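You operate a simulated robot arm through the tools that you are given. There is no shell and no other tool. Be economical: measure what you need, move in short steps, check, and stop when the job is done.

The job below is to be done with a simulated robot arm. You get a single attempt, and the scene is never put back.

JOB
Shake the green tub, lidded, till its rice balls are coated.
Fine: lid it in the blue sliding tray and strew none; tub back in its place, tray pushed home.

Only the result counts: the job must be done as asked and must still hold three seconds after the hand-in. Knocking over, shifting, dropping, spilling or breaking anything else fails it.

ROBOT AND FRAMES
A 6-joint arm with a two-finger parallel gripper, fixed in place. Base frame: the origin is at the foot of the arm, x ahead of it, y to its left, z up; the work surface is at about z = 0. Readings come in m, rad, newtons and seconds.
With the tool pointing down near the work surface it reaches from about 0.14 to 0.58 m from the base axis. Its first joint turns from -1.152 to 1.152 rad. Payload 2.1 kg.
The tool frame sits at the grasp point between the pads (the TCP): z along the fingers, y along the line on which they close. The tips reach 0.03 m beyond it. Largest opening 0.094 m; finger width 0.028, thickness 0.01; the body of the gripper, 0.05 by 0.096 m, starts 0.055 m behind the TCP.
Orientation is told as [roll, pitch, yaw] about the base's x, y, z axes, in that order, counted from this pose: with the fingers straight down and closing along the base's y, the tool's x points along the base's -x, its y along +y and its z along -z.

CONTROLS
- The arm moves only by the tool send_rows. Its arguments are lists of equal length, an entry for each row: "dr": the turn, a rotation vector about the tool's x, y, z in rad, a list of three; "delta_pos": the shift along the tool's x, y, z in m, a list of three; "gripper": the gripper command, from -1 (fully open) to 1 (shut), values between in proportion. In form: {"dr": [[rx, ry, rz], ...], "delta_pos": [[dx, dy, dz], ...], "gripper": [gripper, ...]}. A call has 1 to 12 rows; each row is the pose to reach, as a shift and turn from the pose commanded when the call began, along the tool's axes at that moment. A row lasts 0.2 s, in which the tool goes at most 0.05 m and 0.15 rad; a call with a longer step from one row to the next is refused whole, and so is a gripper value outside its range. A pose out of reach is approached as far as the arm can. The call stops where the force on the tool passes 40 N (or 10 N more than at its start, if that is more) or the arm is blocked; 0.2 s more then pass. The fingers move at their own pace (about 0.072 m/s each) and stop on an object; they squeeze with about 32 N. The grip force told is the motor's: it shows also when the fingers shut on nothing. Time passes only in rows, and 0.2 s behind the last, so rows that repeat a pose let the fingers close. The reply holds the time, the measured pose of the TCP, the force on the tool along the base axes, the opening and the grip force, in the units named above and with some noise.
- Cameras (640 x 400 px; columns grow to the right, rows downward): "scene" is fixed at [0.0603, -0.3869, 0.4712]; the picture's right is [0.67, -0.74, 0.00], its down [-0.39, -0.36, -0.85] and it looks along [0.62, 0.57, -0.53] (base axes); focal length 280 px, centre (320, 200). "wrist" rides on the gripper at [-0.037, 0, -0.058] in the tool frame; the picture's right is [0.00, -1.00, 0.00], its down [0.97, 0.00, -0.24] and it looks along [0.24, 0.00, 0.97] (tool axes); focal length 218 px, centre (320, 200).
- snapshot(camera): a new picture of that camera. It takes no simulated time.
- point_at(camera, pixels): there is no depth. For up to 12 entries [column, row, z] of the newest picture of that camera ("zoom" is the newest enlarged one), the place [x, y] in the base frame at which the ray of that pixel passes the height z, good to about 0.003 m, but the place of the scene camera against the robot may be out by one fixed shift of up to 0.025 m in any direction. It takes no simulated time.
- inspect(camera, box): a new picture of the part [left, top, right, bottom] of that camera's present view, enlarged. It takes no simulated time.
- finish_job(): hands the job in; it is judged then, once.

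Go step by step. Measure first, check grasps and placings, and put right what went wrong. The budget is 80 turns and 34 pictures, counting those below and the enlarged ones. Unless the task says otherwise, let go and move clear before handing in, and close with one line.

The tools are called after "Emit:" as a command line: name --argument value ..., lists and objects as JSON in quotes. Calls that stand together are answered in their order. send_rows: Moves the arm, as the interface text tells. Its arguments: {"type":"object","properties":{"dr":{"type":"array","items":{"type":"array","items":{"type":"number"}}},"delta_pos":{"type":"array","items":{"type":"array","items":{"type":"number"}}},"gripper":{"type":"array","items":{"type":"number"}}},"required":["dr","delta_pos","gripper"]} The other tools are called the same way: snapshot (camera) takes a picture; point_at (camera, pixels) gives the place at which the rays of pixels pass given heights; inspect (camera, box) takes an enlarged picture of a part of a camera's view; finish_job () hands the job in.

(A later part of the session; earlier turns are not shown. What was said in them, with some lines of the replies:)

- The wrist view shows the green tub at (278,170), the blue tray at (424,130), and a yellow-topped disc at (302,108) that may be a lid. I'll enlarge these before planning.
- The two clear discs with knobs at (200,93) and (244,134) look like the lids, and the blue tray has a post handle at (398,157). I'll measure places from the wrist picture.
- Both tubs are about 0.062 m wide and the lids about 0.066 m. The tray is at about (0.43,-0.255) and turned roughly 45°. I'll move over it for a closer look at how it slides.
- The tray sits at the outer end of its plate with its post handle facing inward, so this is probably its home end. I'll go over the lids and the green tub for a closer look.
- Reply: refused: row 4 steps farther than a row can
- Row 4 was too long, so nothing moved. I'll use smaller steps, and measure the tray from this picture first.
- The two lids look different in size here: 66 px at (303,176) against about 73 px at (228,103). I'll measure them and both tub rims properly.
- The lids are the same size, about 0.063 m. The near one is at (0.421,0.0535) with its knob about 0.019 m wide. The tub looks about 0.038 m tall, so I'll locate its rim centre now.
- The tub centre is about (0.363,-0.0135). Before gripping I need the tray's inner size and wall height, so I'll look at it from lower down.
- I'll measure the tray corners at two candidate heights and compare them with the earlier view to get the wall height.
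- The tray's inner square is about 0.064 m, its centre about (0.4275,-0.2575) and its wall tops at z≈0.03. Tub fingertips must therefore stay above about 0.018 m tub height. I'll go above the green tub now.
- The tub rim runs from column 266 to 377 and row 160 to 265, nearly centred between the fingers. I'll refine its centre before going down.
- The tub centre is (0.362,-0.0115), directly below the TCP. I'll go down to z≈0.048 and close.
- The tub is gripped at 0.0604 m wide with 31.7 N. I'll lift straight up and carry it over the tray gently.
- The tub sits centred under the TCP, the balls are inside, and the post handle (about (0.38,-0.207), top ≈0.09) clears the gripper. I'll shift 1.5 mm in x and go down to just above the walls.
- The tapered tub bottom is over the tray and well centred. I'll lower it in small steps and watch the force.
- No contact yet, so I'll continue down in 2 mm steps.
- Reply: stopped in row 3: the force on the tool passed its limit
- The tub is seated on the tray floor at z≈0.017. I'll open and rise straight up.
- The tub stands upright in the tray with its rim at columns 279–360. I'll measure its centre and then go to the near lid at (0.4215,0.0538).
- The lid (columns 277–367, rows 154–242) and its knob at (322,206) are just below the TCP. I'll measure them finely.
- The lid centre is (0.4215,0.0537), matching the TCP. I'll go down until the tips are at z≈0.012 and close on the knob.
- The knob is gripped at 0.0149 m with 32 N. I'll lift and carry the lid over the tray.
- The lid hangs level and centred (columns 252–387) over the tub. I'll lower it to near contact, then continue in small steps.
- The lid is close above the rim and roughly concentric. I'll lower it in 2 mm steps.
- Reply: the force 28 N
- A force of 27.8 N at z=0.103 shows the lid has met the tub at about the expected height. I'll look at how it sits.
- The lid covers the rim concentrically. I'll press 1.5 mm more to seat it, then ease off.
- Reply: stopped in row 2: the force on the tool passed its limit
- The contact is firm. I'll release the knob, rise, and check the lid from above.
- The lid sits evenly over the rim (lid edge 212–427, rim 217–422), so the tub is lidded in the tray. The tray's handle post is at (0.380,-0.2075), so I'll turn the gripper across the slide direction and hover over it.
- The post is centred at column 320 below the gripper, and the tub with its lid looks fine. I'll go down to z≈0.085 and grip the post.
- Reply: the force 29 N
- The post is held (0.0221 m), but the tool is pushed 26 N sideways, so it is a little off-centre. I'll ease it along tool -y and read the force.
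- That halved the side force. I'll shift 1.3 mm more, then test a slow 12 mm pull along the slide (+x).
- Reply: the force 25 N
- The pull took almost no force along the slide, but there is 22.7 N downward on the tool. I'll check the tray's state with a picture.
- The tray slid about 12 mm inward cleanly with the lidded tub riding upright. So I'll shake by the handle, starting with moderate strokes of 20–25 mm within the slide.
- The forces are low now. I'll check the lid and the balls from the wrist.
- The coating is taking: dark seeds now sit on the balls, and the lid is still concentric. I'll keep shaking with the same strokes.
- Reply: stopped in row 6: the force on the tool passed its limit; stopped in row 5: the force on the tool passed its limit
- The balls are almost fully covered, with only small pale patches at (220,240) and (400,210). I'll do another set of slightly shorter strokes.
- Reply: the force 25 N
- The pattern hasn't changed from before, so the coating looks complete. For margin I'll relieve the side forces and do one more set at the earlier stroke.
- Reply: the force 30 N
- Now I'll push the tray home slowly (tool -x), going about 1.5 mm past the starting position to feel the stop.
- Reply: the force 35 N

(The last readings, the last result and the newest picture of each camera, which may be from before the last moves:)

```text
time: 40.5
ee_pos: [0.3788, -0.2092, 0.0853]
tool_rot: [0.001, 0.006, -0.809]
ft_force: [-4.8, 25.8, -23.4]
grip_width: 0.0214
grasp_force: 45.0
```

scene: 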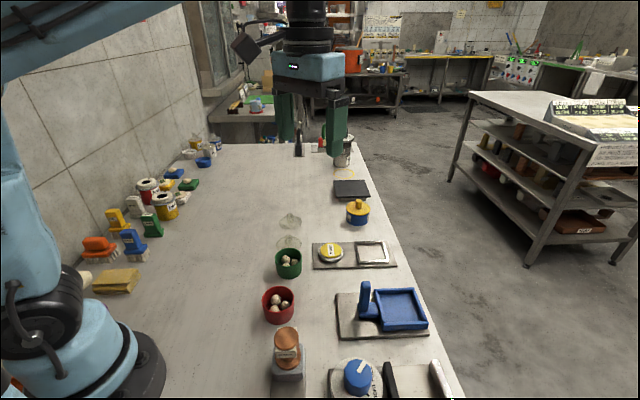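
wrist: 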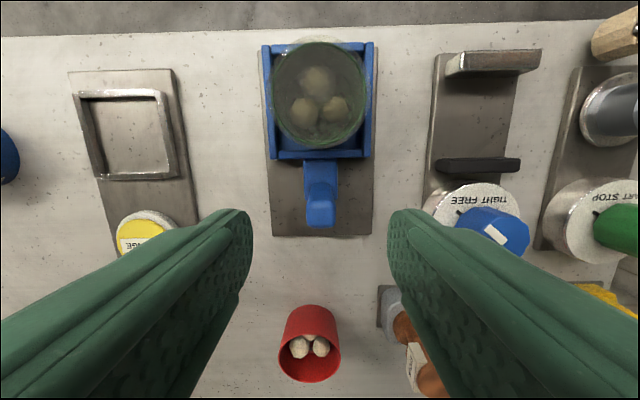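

There is about 22 N of resistance along the slide at the starting position, so the tray is home against its stop. I'll ease off, release the post and rise.

Emit:
send_rows --dr '[[0, 0, 0], [0, 0, 0], [0, 0, 0], [0, 0, 0], [0, 0, 0], [0, 0, 0]]' --delta_pos '[[0.001, 0, 0.0005], [0.001, 0, 0.0005], [0.001, 0, 0.0005], [0.001, 0, -0.025], [0.001, 0, -0.055], [0.001, 0, -0.075]]' --gripper '[0.8, 0.2, -0.1, -0.1, -0.1, -0.1]'

Emit:
send_rows --dr '[[0, 0, -0.14], [0, 0, -0.28], [0, 0, -0.42], [0, 0, -0.56], [0, 0, -0.7], [0, 0, -0.81], [0, 0, -0.81]]' --delta_pos '[[-0.01, 0, 0], [-0.022, 0, 0], [-0.034, 0, 0], [-0.046, 0, 0], [-0.058, 0, 0], [-0.069, 0.001, 0], [-0.069, 0.001, 0]]' --gripper '[-0.4, -0.7, -0.9, -1, -1, -1, -1]'

Emit:
snapshot --camera "wrist"

```text
time: 41.9
ee_pos: [0.3791, -0.2102, 0.1598]
tool_rot: [-0.001, -0.001, -0.809]
ft_force: [-0.4, 0.7, 0.7]
grip_width: 0.052
grasp_force: 0.0
```

```text
time: 43.5
ee_pos: [0.4267, -0.2603, 0.1604]
tool_rot: [-0.001, 0.0, 0.004]
ft_force: [0.0, 1.3, -0.3]
grip_width: 0.094
grasp_force: 0.0
```

```text
1 pictures are left
```

wrist: 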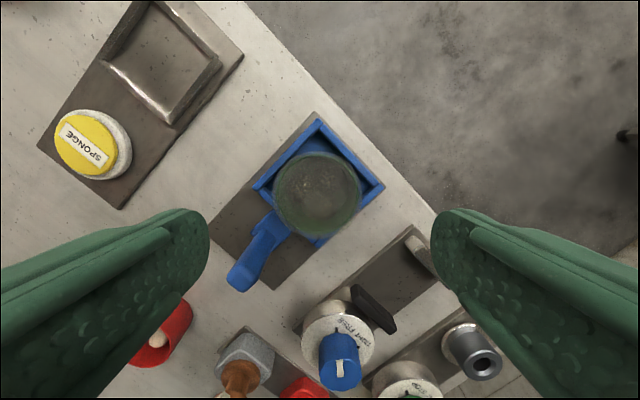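

I'll measure the lid and tub centre and the tray's outer corner here, at no picture cost.

Emit:
point_at --camera "wrist" --pixels '[[272, 195, 0.061], [363, 195, 0.061], [317, 152, 0.061], [317, 240, 0.061], [318, 119, 0.03], [385, 185, 0.03], [252, 188, 0.03]]'

```text
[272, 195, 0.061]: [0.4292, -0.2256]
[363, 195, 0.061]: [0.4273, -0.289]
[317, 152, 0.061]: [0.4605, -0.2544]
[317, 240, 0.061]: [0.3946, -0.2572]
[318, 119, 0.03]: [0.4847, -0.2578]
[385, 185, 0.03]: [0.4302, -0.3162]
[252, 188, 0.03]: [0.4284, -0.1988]
```

The tub centre is (0.428,-0.257) and the tray corners match their original places within 1–2 mm. I'll go down around the tub and close, and the width will show whether the pads meet the tub or the lid edge.

Emit:
send_rows --dr '[[0, 0, 0], [0, 0, 0], [0, 0, 0], [0, 0, 0], [0, 0, 0], [0, 0, 0], [0, 0, 0], [0, 0, 0]]' --delta_pos '[[-0.001, 0.003, 0], [-0.001, 0.003, 0.04], [-0.001, 0.003, 0.08], [-0.001, 0.003, 0.0945], [-0.001, 0.003, 0.0945], [-0.001, 0.003, 0.0945], [-0.001, 0.003, 0.0945], [-0.001, 0.003, 0.0945]]' --gripper '[-1, -1, -1, -1, -0.2, 0, 0.3, 0.3]'

```text
time: 45.3
ee_pos: [0.4278, -0.258, 0.0655]
tool_rot: [-0.001, 0.001, 0.002]
ft_force: [0.0, 0.3, -1.1]
grip_width: 0.0645
grasp_force: 31.5
```

The width reads 0.0645 m, so the pads hold the lid's edge. To learn whether the tub hangs on the lid, I'll lift 9 mm and nudge sideways, since an attached tub would press against the tray wall.

Emit:
send_rows --dr '[[0, 0, 0], [0, 0, 0], [0, 0, 0], [0, 0, 0], [0, 0, 0], [0, 0, 0]]' --delta_pos '[[0, 0, -0.003], [0, 0, -0.006], [0, 0, -0.009], [-0.002, 0.002, -0.009], [-0.0035, 0.0035, -0.009], [-0.0047, 0.0045, -0.009]]' --gripper '[0.3, 0.3, 0.3, 0.3, 0.3, 0.3]'

```text
time: 46.7
ee_pos: [0.4329, -0.2535, 0.0754]
tool_rot: [-0.001, 0.001, 0.001]
ft_force: [-1.0, 0.1, -1.0]
grip_width: 0.0645
grasp_force: 32.4
```

No force yet. I'll nudge about 4 mm further the same way to be sure.

Emit:
send_rows --dr '[[0, 0, 0], [0, 0, 0], [0, 0, 0]]' --delta_pos '[[-0.001, 0.001, 0], [-0.002, 0.002, 0], [-0.003, 0.0028, 0]]' --gripper '[0.3, 0.3, 0.3]'

```text
time: 47.5
ee_pos: [0.4353, -0.2484, 0.0743]
tool_rot: [0.001, 0.0, 0.001]
ft_force: [-0.9, -0.8, -0.1]
grip_width: 0.0643
grasp_force: 31.6
```

There is no side force even 10 mm off-centre, so it's probably the lid alone, though the low lift leaves some doubt. I'll recentre, lift, and test over the tub's empty home place: an attached tub would touch the table at TCP z≈0.047, a bare lid would not.

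Emit:
send_rows --dr '[[0, 0, 0], [0, 0, 0], [0, 0, 0], [0, 0, 0], [0, 0, 0], [0, 0, 0], [0, 0, 0], [0, 0, 0], [0, 0, 0], [0, 0, 0], [0, 0, 0], [0, 0, 0]]' --delta_pos '[[0.004, -0.004, 0], [0.0077, -0.0073, 0], [0.0077, -0.0073, -0.02], [0.0077, -0.0073, -0.05], [0.0077, -0.0073, -0.085], [0.015, 0.02, -0.09], [0.025, 0.055, -0.09], [0.035, 0.09, -0.09], [0.045, 0.13, -0.09], [0.055, 0.17, -0.09], [0.065, 0.21, -0.09], [0.073, 0.2375, -0.09]]' --gripper '[0.3, 0.3, 0.3, 0.3, 0.3, 0.3, 0.3, 0.3, 0.3, 0.3, 0.3, 0.3]'

```text
time: 50.1
ee_pos: [0.362, -0.0115, 0.164]
tool_rot: [-0.001, 0.0, 0.001]
ft_force: [0.3, 0.9, 0.0]
grip_width: 0.0645
grasp_force: 32.0
```

I'll descend to z≈0.056 first, then in 2 mm steps through the expected contact height.

Emit:
send_rows --dr '[[0, 0, 0], [0, 0, 0], [0, 0, 0], [0, 0, 0], [0, 0, 0]]' --delta_pos '[[0, 0, 0.03], [0, 0, 0.06], [0, 0, 0.09], [0, 0, 0.103], [0, 0, 0.107]]' --gripper '[0.3, 0.3, 0.3, 0.3, 0.3]'

Emit:
send_rows --dr '[[0, 0, 0], [0, 0, 0], [0, 0, 0], [0, 0, 0], [0, 0, 0], [0, 0, 0]]' --delta_pos '[[0, 0, 0.002], [0, 0, 0.004], [0, 0, 0.006], [0, 0, 0.008], [0, 0, 0.01], [0, 0, 0.012]]' --gripper '[0.3, 0.3, 0.3, 0.3, 0.3, 0.3]'

```text
time: 51.3
ee_pos: [0.3633, -0.011, 0.0578]
tool_rot: [0.0, 0.0, 0.002]
ft_force: [-0.1, -0.4, 1.0]
grip_width: 0.0644
grasp_force: 32.0
```

```text
time: 52.7
ee_pos: [0.361, -0.0117, 0.0454]
tool_rot: [-0.001, 0.001, 0.001]
ft_force: [-0.1, -0.2, -0.3]
grip_width: 0.0641
grasp_force: 32.5
```

No contact at 0.0454. I'll go 4 mm further to be certain.

Emit:
send_rows --dr '[[0, 0, 0], [0, 0, 0], [0, 0, 0]]' --delta_pos '[[0, 0, 0.002], [0, 0, 0.004], [0, 0, 0.004]]' --gripper '[0.3, 0.3, 0.3]'

```text
time: 53.5
ee_pos: [0.3631, -0.0117, 0.0414]
tool_rot: [0.001, -0.001, 0.001]
ft_force: [0.2, 0.6, 0.4]
grip_width: 0.0644
grasp_force: 32.2
```

It holds the lid alone, so the tub is still in the tray. I'll take the lid back along the same path and set it on the tub, from where I can re-grip the knob.

Emit:
send_rows --dr '[[0, 0, 0], [0, 0, 0], [0, 0, 0], [0, 0, 0], [0, 0, 0], [0, 0, 0], [0, 0, 0], [0, 0, 0], [0, 0, 0], [0, 0, 0], [0, 0, 0]]' --delta_pos '[[0, 0, -0.03], [0, 0, -0.07], [0, 0, -0.11], [0, -0.005, -0.123], [-0.01, -0.04, -0.123], [-0.02, -0.08, -0.123], [-0.032, -0.12, -0.123], [-0.044, -0.16, -0.123], [-0.054, -0.2, -0.123], [-0.062, -0.235, -0.123], [-0.0653, -0.2448, -0.123]]' --gripper '[0.3, 0.3, 0.3, 0.3, 0.3, 0.3, 0.3, 0.3, 0.3, 0.3, 0.3]'

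Emit:
send_rows --dr '[[0, 0, 0], [0, 0, 0], [0, 0, 0], [0, 0, 0], [0, 0, 0], [0, 0, 0]]' --delta_pos '[[0, 0, 0], [0, 0, 0.03], [0, 0, 0.065], [0, 0, 0.085], [0, 0, 0.093], [0, 0, 0.0965]]' --gripper '[0.3, 0.3, 0.3, 0.3, 0.3, 0.3]'

```text
time: 55.9
ee_pos: [0.4283, -0.2573, 0.1646]
tool_rot: [0.0, 0.0, 0.003]
ft_force: [-0.2, 0.4, -0.2]
grip_width: 0.0642
grasp_force: 32.1
```

```text
time: 56.9
ee_pos: [0.4275, -0.2539, 0.0865]
tool_rot: [0.013, -0.002, 0.005]
ft_force: [-0.7, 1.6, 14.4]
grip_width: 0.0646
grasp_force: 31.5
stopped in row 5: the force on the tool passed its limit (the readings are from after the stop); the commanded pose is now the measured one
```

It stopped at z 0.0865, about 20 mm early. The fingertips, spaced only 4 mm wider than the tub, probably landed on the rim because my nudge shifted the tub. I'll rise and spend the last picture to locate everything.

Emit:
send_rows --dr '[[0, 0, 0], [0, 0, 0], [0, 0, 0], [0, 0, 0]]' --delta_pos '[[0, 0, -0.01], [0, -0.0035, -0.04], [0, -0.0035, -0.078], [0, -0.0035, -0.078]]' --gripper '[0.3, 0.3, 0.3, 0.3]'

Emit:
snapshot --camera "wrist"

```text
time: 57.9
ee_pos: [0.4283, -0.2588, 0.1646]
tool_rot: [0.013, -0.001, 0.003]
ft_force: [-0.1, -0.2, -0.5]
grip_width: 0.064
grasp_force: 31.7
```

```text
0 pictures are left
```

wrist: 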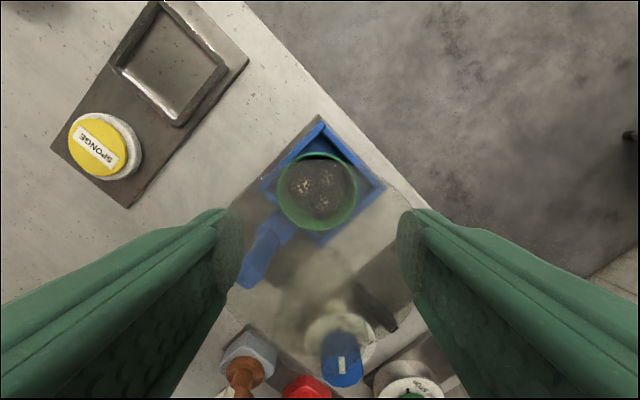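

The tub is upright in the tray with coated balls (rim columns 277–357, rows 152–231) and the lid is still held. I'll get its centre.

Emit:
point_at --camera "wrist" --pixels '[[277, 194, 0.058], [357, 194, 0.058], [317, 152, 0.058], [317, 231, 0.058], [317, 191, 0.058], [323, 122, 0.03], [385, 186, 0.03], [261, 187, 0.03], [228, 240, 0.155], [414, 240, 0.155]]'

```text
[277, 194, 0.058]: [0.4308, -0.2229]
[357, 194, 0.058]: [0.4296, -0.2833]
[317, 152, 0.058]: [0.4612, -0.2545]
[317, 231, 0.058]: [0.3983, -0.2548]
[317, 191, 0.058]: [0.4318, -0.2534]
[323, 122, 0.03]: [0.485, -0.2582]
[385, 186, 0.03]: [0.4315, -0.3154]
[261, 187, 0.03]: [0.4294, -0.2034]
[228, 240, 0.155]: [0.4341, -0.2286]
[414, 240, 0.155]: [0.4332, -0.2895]
```

The tub centre is (0.430,-0.2535) and the held lid is centred at y≈-0.259, so I need about +5.5 mm in y and +1.5 mm in x. I'll correct that and the slight roll, then lower with the force watched.

Emit:
send_rows --dr '[[0.013, 0, 0], [0.013, 0, 0], [0.013, 0, 0], [0.013, 0, 0], [0.013, 0, 0]]' --delta_pos '[[-0.0015, 0.0055, 0], [-0.0015, 0.0055, 0.03], [-0.0015, 0.0055, 0.06], [-0.0015, 0.0055, 0.07], [-0.0015, 0.0055, 0.07]]' --gripper '[0.3, 0.3, 0.3, 0.3, 0.3]'

Emit:
send_rows --dr '[[0, 0, 0], [0, 0, 0], [0, 0, 0], [0, 0, 0]]' --delta_pos '[[0, 0, 0.0025], [0, 0, 0.005], [0, 0, 0.0075], [0, 0, 0.01]]' --gripper '[0.3, 0.3, 0.3, 0.3]'

```text
time: 59.1
ee_pos: [0.4321, -0.2525, 0.0945]
tool_rot: [0.0, -0.001, 0.006]
ft_force: [0.6, 0.1, 0.1]
grip_width: 0.0642
grasp_force: 31.8
```

```text
time: 60.1
ee_pos: [0.4289, -0.2547, 0.0877]
tool_rot: [-0.007, 0.002, 0.0]
ft_force: [-0.3, -0.8, 9.9]
grip_width: 0.0639
grasp_force: 32.1
stopped in row 4: the force on the tool passed its limit (the readings are from after the stop); the commanded pose is now the measured one
```

It caught again at 0.0877 with the roll reversed, so now the other finger met the rim. The right y is between the two tries, about 1 mm toward -y. I'll rise 6 mm, straighten the roll and retry.

Emit:
send_rows --dr '[[0, 0, 0], [-0.007, 0, 0], [-0.007, 0, 0], [-0.007, 0, 0], [-0.007, 0, 0], [-0.007, 0, 0]]' --delta_pos '[[0, 0, -0.006], [0, -0.0006, -0.006], [0, -0.0006, -0.002], [0, -0.0006, 0.0], [0, -0.0006, 0.001], [0, -0.0006, 0.002]]' --gripper '[0.3, 0.3, 0.3, 0.3, 0.3, 0.3]'

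```text
time: 61.5
ee_pos: [0.4292, -0.2559, 0.0849]
tool_rot: [-0.001, 0.0, 0.001]
ft_force: [0.5, 0.1, 0.0]
grip_width: 0.0642
grasp_force: 31.7
```

No force at z 0.085, so the tips have passed the rim. I'll continue down toward contact of the lid at about 0.0655.

Emit:
send_rows --dr '[[0, 0, 0], [0, 0, 0], [0, 0, 0], [0, 0, 0], [0, 0, 0]]' --delta_pos '[[0, 0, 0.004], [0, 0, 0.008], [0, 0, 0.012], [0, 0, 0.0155], [0, 0, 0.0165]]' --gripper '[0.3, 0.3, 0.3, 0.3, 0.3]'

Emit:
send_rows --dr '[[0, 0, 0], [0, 0, 0], [0, 0, 0], [0, 0, 0]]' --delta_pos '[[0, 0, 0.001], [0, 0, 0.002], [0, 0, 0.0025], [0, 0, 0.0025]]' --gripper '[0.3, 0.3, 0.3, 0.3]'

```text
time: 62.7
ee_pos: [0.4279, -0.2558, 0.0689]
tool_rot: [0.0, 0.002, 0.0]
ft_force: [-0.4, 0.0, -0.5]
grip_width: 0.0639
grasp_force: 32.2
```

```text
time: 63.7
ee_pos: [0.4288, -0.2558, 0.0662]
tool_rot: [0.001, 0.001, 0.0]
ft_force: [0.2, -0.6, -0.2]
grip_width: 0.0643
grasp_force: 32.4
```

I'm close. I'll continue in half-millimetre steps until there is light contact.

Emit:
send_rows --dr '[[0, 0, 0], [0, 0, 0], [0, 0, 0]]' --delta_pos '[[0, 0, 0.0005], [0, 0, 0.001], [0, 0, 0.0012]]' --gripper '[0.3, 0.3, 0.3]'

```text
time: 64.5
ee_pos: [0.4274, -0.2537, 0.0646]
tool_rot: [0.0, 0.003, 0.0]
ft_force: [-0.3, -0.9, 0.2]
grip_width: 0.0642
grasp_force: 32.3
```

Emit:
send_rows --dr '[[0, 0, 0], [0, 0, 0], [0, 0, 0], [0, 0, 0]]' --delta_pos '[[0, 0, 0.0005], [0, 0, 0.001], [0, 0, 0.0015], [0, 0, 0.0018]]' --gripper '[0.3, 0.3, 0.3, 0.3]'

```text
time: 65.6
ee_pos: [0.4297, -0.2553, 0.0647]
tool_rot: [0.001, 0.001, 0.001]
ft_force: [-0.4, 1.5, 7.6]
grip_width: 0.0643
grasp_force: 31.9
stopped in row 4: the force on the tool passed its limit (the readings are from after the stop); the commanded pose is now the measured one
```

Contact at z 0.0647, so the lid is back on the tub's rim. I'll release, rise, and then re-grip the knob.

Emit:
send_rows --dr '[[0, 0, 0], [0, 0, 0], [0, 0, 0], [0, 0, 0], [0, 0, 0], [0, 0, 0], [0, 0, 0]]' --delta_pos '[[0, 0, -0.0005], [0, 0, -0.0005], [0, 0, -0.0005], [0, 0, -0.025], [0, 0, -0.055], [0, 0, -0.075], [0, 0, -0.075]]' --gripper '[-0.5, -0.7, -0.7, -0.7, -0.5, -0.1, -0.1]'

Emit:
send_rows --dr '[[0, 0, 0], [0, 0, 0], [0, 0, 0], [0, 0, 0], [0, 0, 0], [0, 0, 0]]' --delta_pos '[[0, 0, 0.02], [0, 0, 0.035], [0, 0, 0.035], [0, 0, 0.035], [0, 0, 0.035], [0, 0, 0.035]]' --gripper '[-0.1, -0.1, 0.2, 0.5, 0.8, 0.8]'

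```text
time: 67.2
ee_pos: [0.4272, -0.256, 0.1413]
tool_rot: [0.001, 0.0, 0.003]
ft_force: [-0.4, -0.3, 0.2]
grip_width: 0.0516
grasp_force: 0.0
```

```text
time: 68.6
ee_pos: [0.4272, -0.2553, 0.1038]
tool_rot: [0.001, 0.001, 0.001]
ft_force: [0.0, -0.1, -0.8]
grip_width: 0.0169
grasp_force: 31.9
```

Width 0.0169 matches the earlier knob grip. I'll lift the lid and take it back to its original spot while I move the tub.

Emit:
send_rows --dr '[[0, 0, 0], [0, 0, 0], [0, 0, 0], [0, 0, 0], [0, 0, 0], [0, 0, 0], [0, 0, 0], [0, 0, 0], [0, 0, 0], [0, 0, 0], [0, 0, 0]]' --delta_pos '[[0, 0, -0.02], [0, 0, -0.05], [0, 0.005, -0.065], [0, 0.04, -0.065], [0, 0.085, -0.065], [0, 0.13, -0.065], [0, 0.175, -0.065], [0, 0.22, -0.065], [0.003, 0.265, -0.065], [0.006, 0.3, -0.065], [0.006, 0.3095, -0.065]]' --gripper '[0.8, 0.8, 0.8, 0.8, 0.8, 0.8, 0.8, 0.8, 0.8, 0.8, 0.8]'

Emit:
send_rows --dr '[[0, 0, 0], [0, 0, 0], [0, 0, 0], [0, 0, 0], [0, 0, 0], [0, 0, 0]]' --delta_pos '[[0, 0, 0.03], [0, 0, 0.07], [0, 0, 0.1], [0, 0, 0.115], [0, 0, 0.118], [0, 0, 0.118]]' --gripper '[0.8, 0.8, 0.8, 0.8, 0.8, 0.8]'

```text
time: 71.0
ee_pos: [0.4216, 0.055, 0.1689]
tool_rot: [0.001, -0.001, 0.0]
ft_force: [0.2, 0.1, -1.3]
grip_width: 0.017
grasp_force: 32.2
```

```text
time: 71.7
ee_pos: [0.423, 0.0542, 0.0819]
tool_rot: [0.003, 0.001, 0.002]
ft_force: [-1.1, 0.3, -2.1]
grip_width: 0.0171
grasp_force: 32.4
stopped in row 3: the force on the tool passed its limit (the readings are from after the stop); the commanded pose is now the measured one
```

It touched at z≈0.082–0.087, which is just where a lidded tub standing 0.041 m tall would meet the table. So the tub came along latched under the lid, and it's now standing at the lid's old spot. I'll lift gently by the knob and take it to its own place.

Emit:
send_rows --dr '[[0, 0, 0], [0, 0, 0], [0, 0, 0], [0, 0, 0], [0, 0, 0], [0, 0, 0], [0, 0, 0], [0, 0, 0], [0, 0, 0]]' --delta_pos '[[0, 0, -0.005], [0, 0, -0.015], [0, 0, -0.03], [0.01, -0.012, -0.035], [0.025, -0.028, -0.035], [0.04, -0.045, -0.035], [0.052, -0.058, -0.035], [0.0595, -0.0665, -0.035], [0.0595, -0.0665, -0.035]]' --gripper '[0.8, 0.8, 0.8, 0.8, 0.8, 0.8, 0.8, 0.8, 0.8]'

```text
time: 73.7
ee_pos: [0.3623, -0.0139, 0.1168]
tool_rot: [0.001, 0.001, 0.003]
ft_force: [-0.2, 0.1, -1.5]
grip_width: 0.0168
grasp_force: 32.1
```

I'm over the home place. I'll lower to 0.090, then in small steps until contact.

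Emit:
send_rows --dr '[[0, 0, 0], [0, 0, 0], [0, 0, 0]]' --delta_pos '[[0, 0.0008, 0.012], [0, 0.0008, 0.022], [0, 0.0008, 0.027]]' --gripper '[0.8, 0.8, 0.8]'

Emit:
send_rows --dr '[[0, 0, 0], [0, 0, 0], [0, 0, 0], [0, 0, 0], [0, 0, 0]]' --delta_pos '[[0, 0, 0.001], [0, 0, 0.002], [0, 0, 0.003], [0, 0, 0.004], [0, 0, 0.005]]' --gripper '[0.8, 0.8, 0.8, 0.8, 0.8]'

```text
time: 74.5
ee_pos: [0.3629, -0.0135, 0.0892]
tool_rot: [0.003, 0.003, 0.001]
ft_force: [-0.6, 0.8, -1.5]
grip_width: 0.0167
grasp_force: 31.9
```

```text
time: 75.7
ee_pos: [0.3615, -0.0131, 0.0851]
tool_rot: [0.002, 0.001, 0.004]
ft_force: [0.2, -0.6, -1.7]
grip_width: 0.0166
grasp_force: 32.3
```

A steady -1.5 N confirms the tub's weight is hanging on the lid. I'll continue down.

Emit:
send_rows --dr '[[0, 0, 0], [0, 0, 0], [0, 0, 0], [0, 0, 0]]' --delta_pos '[[0, 0, 0.001], [0, 0, 0.002], [0, 0, 0.0025], [0, 0, 0.003]]' --gripper '[0.8, 0.8, 0.8, 0.8]'

```text
time: 76.7
ee_pos: [0.3617, -0.0116, 0.0819]
tool_rot: [0.001, 0.001, 0.0]
ft_force: [-1.2, -0.3, 4.4]
grip_width: 0.017
grasp_force: 32.3
```

Contact (+4.4 N) shows the tub stands at its home place. I'll release the knob and rise clear.

Emit:
send_rows --dr '[[0, 0, 0], [0, 0, 0], [0, 0, 0], [0, 0, 0], [0, 0, 0], [0, 0, 0], [0, 0, 0]]' --delta_pos '[[0, 0, -0.0005], [0, 0, -0.0005], [0, 0, -0.0005], [0, 0, -0.01], [0, 0, -0.03], [0, 0, -0.06], [0, 0, -0.08]]' --gripper '[0.5, 0.1, -0.1, -0.1, -0.1, -0.1, -0.1]'

```text
time: 78.3
ee_pos: [0.3637, -0.0131, 0.1624]
tool_rot: [0.001, 0.002, 0.002]
ft_force: [0.0, 0.1, -0.7]
grip_width: 0.0519
grasp_force: 0.1
```

The tub is released with its lid on. Now I'll confirm the tray is home: go back over the post at (0.379,-0.2095), turned as before.

Emit:
send_rows --dr '[[0, 0, 0.1], [0, 0, 0.24], [0, 0, 0.38], [0, 0, 0.52], [0, 0, 0.66], [0, 0, 0.8], [0, 0, 0.81]]' --delta_pos '[[-0.002, -0.03, 0], [-0.005, -0.06, 0], [-0.008, -0.09, 0], [-0.011, -0.12, 0], [-0.014, -0.15, 0], [-0.016, -0.18, 0], [-0.016, -0.1968, 0]]' --gripper '[-0.1, -0.1, -0.1, -0.1, -0.1, -0.1, -0.1]'

Emit:
send_rows --dr '[[0, 0, 0], [0, 0, 0], [0, 0, 0], [0, 0, 0], [0, 0, 0], [0, 0, 0], [0, 0, 0]]' --delta_pos '[[0, 0, 0], [0, 0, 0.03], [0, 0, 0.06], [0, 0, 0.076], [0, 0, 0.076], [0, 0, 0.076], [0, 0, 0.076]]' --gripper '[-0.1, -0.1, -0.1, -0.1, 0.3, 0.6, 0.6]'

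```text
time: 79.9
ee_pos: [0.3787, -0.2089, 0.161]
tool_rot: [0.0, 0.003, -0.81]
ft_force: [-0.2, 0.0, 0.1]
grip_width: 0.0516
grasp_force: 0.0
```

```text
time: 81.5
ee_pos: [0.3803, -0.2102, 0.0865]
tool_rot: [-0.001, 0.002, -0.808]
ft_force: [0.9, 0.0, -9.0]
grip_width: 0.0217
grasp_force: 44.8
```

The post is held with little side force. I'll push gently home and feel for the stop.

Emit:
send_rows --dr '[[0, 0, 0], [0, 0, 0], [0, 0, 0], [0, 0, 0]]' --delta_pos '[[-0.0007, 0, 0], [-0.0014, 0, 0], [-0.002, 0, 0], [-0.0025, 0, 0]]' --gripper '[0.6, 0.6, 0.6, 0.6]'

```text
time: 82.5
ee_pos: [0.3786, -0.2118, 0.0846]
tool_rot: [-0.001, 0.003, -0.809]
ft_force: [-6.5, 8.7, -4.4]
grip_width: 0.0219
grasp_force: 44.7
```

There is 10.8 N of resistance. I'll push one millimetre more to confirm the hard stop.

Emit:
send_rows --dr '[[0, 0, 0], [0, 0, 0], [0, 0, 0]]' --delta_pos '[[-0.0006, 0, 0], [-0.0012, 0, 0], [-0.0012, 0, 0]]' --gripper '[0.6, 0.6, 0.6]'

```text
time: 83.3
ee_pos: [0.3811, -0.2115, 0.086]
tool_rot: [-0.003, 0.004, -0.809]
ft_force: [-15.5, 10.8, -3.2]
grip_width: 0.0218
grasp_force: 45.4
```

The resistance rose to 18.5 N, so the tray is hard against its stop. I'll release the post without pulling back and rise clear.

Emit:
send_rows --dr '[[0, 0, 0], [0, 0, 0], [0, 0, 0], [0, 0, 0], [0, 0, 0], [0, 0, 0], [0, 0, 0]]' --delta_pos '[[0.001, 0, 0], [0.001, 0, 0], [0.001, 0, 0], [0.001, 0, -0.03], [0.001, 0, -0.07], [0.001, 0, -0.11], [0.001, 0, -0.15]]' --gripper '[0.5, 0.1, -0.1, -0.1, -0.1, -0.1, -0.1]'

```text
time: 84.9
ee_pos: [0.3816, -0.2127, 0.2342]
tool_rot: [-0.001, 0.003, -0.809]
ft_force: [0.3, 0.0, 0.1]
grip_width: 0.0517
grasp_force: 0.1
```

The gripper is empty (0.1 N) and well clear at z 0.234. The lidded tub is at its place and the tray is home, so I'm handing in.

Emit:
finish_job

```text
The job is handed in.
```

I handed the job in: the green tub was lidded in the blue tray and shaken until its rice balls were coated, then set back in its place with the lid on, and the tray was pushed home to its stop. My pictures had run out by then, so the tub's return and the tray's last push were checked by force and position readings only.
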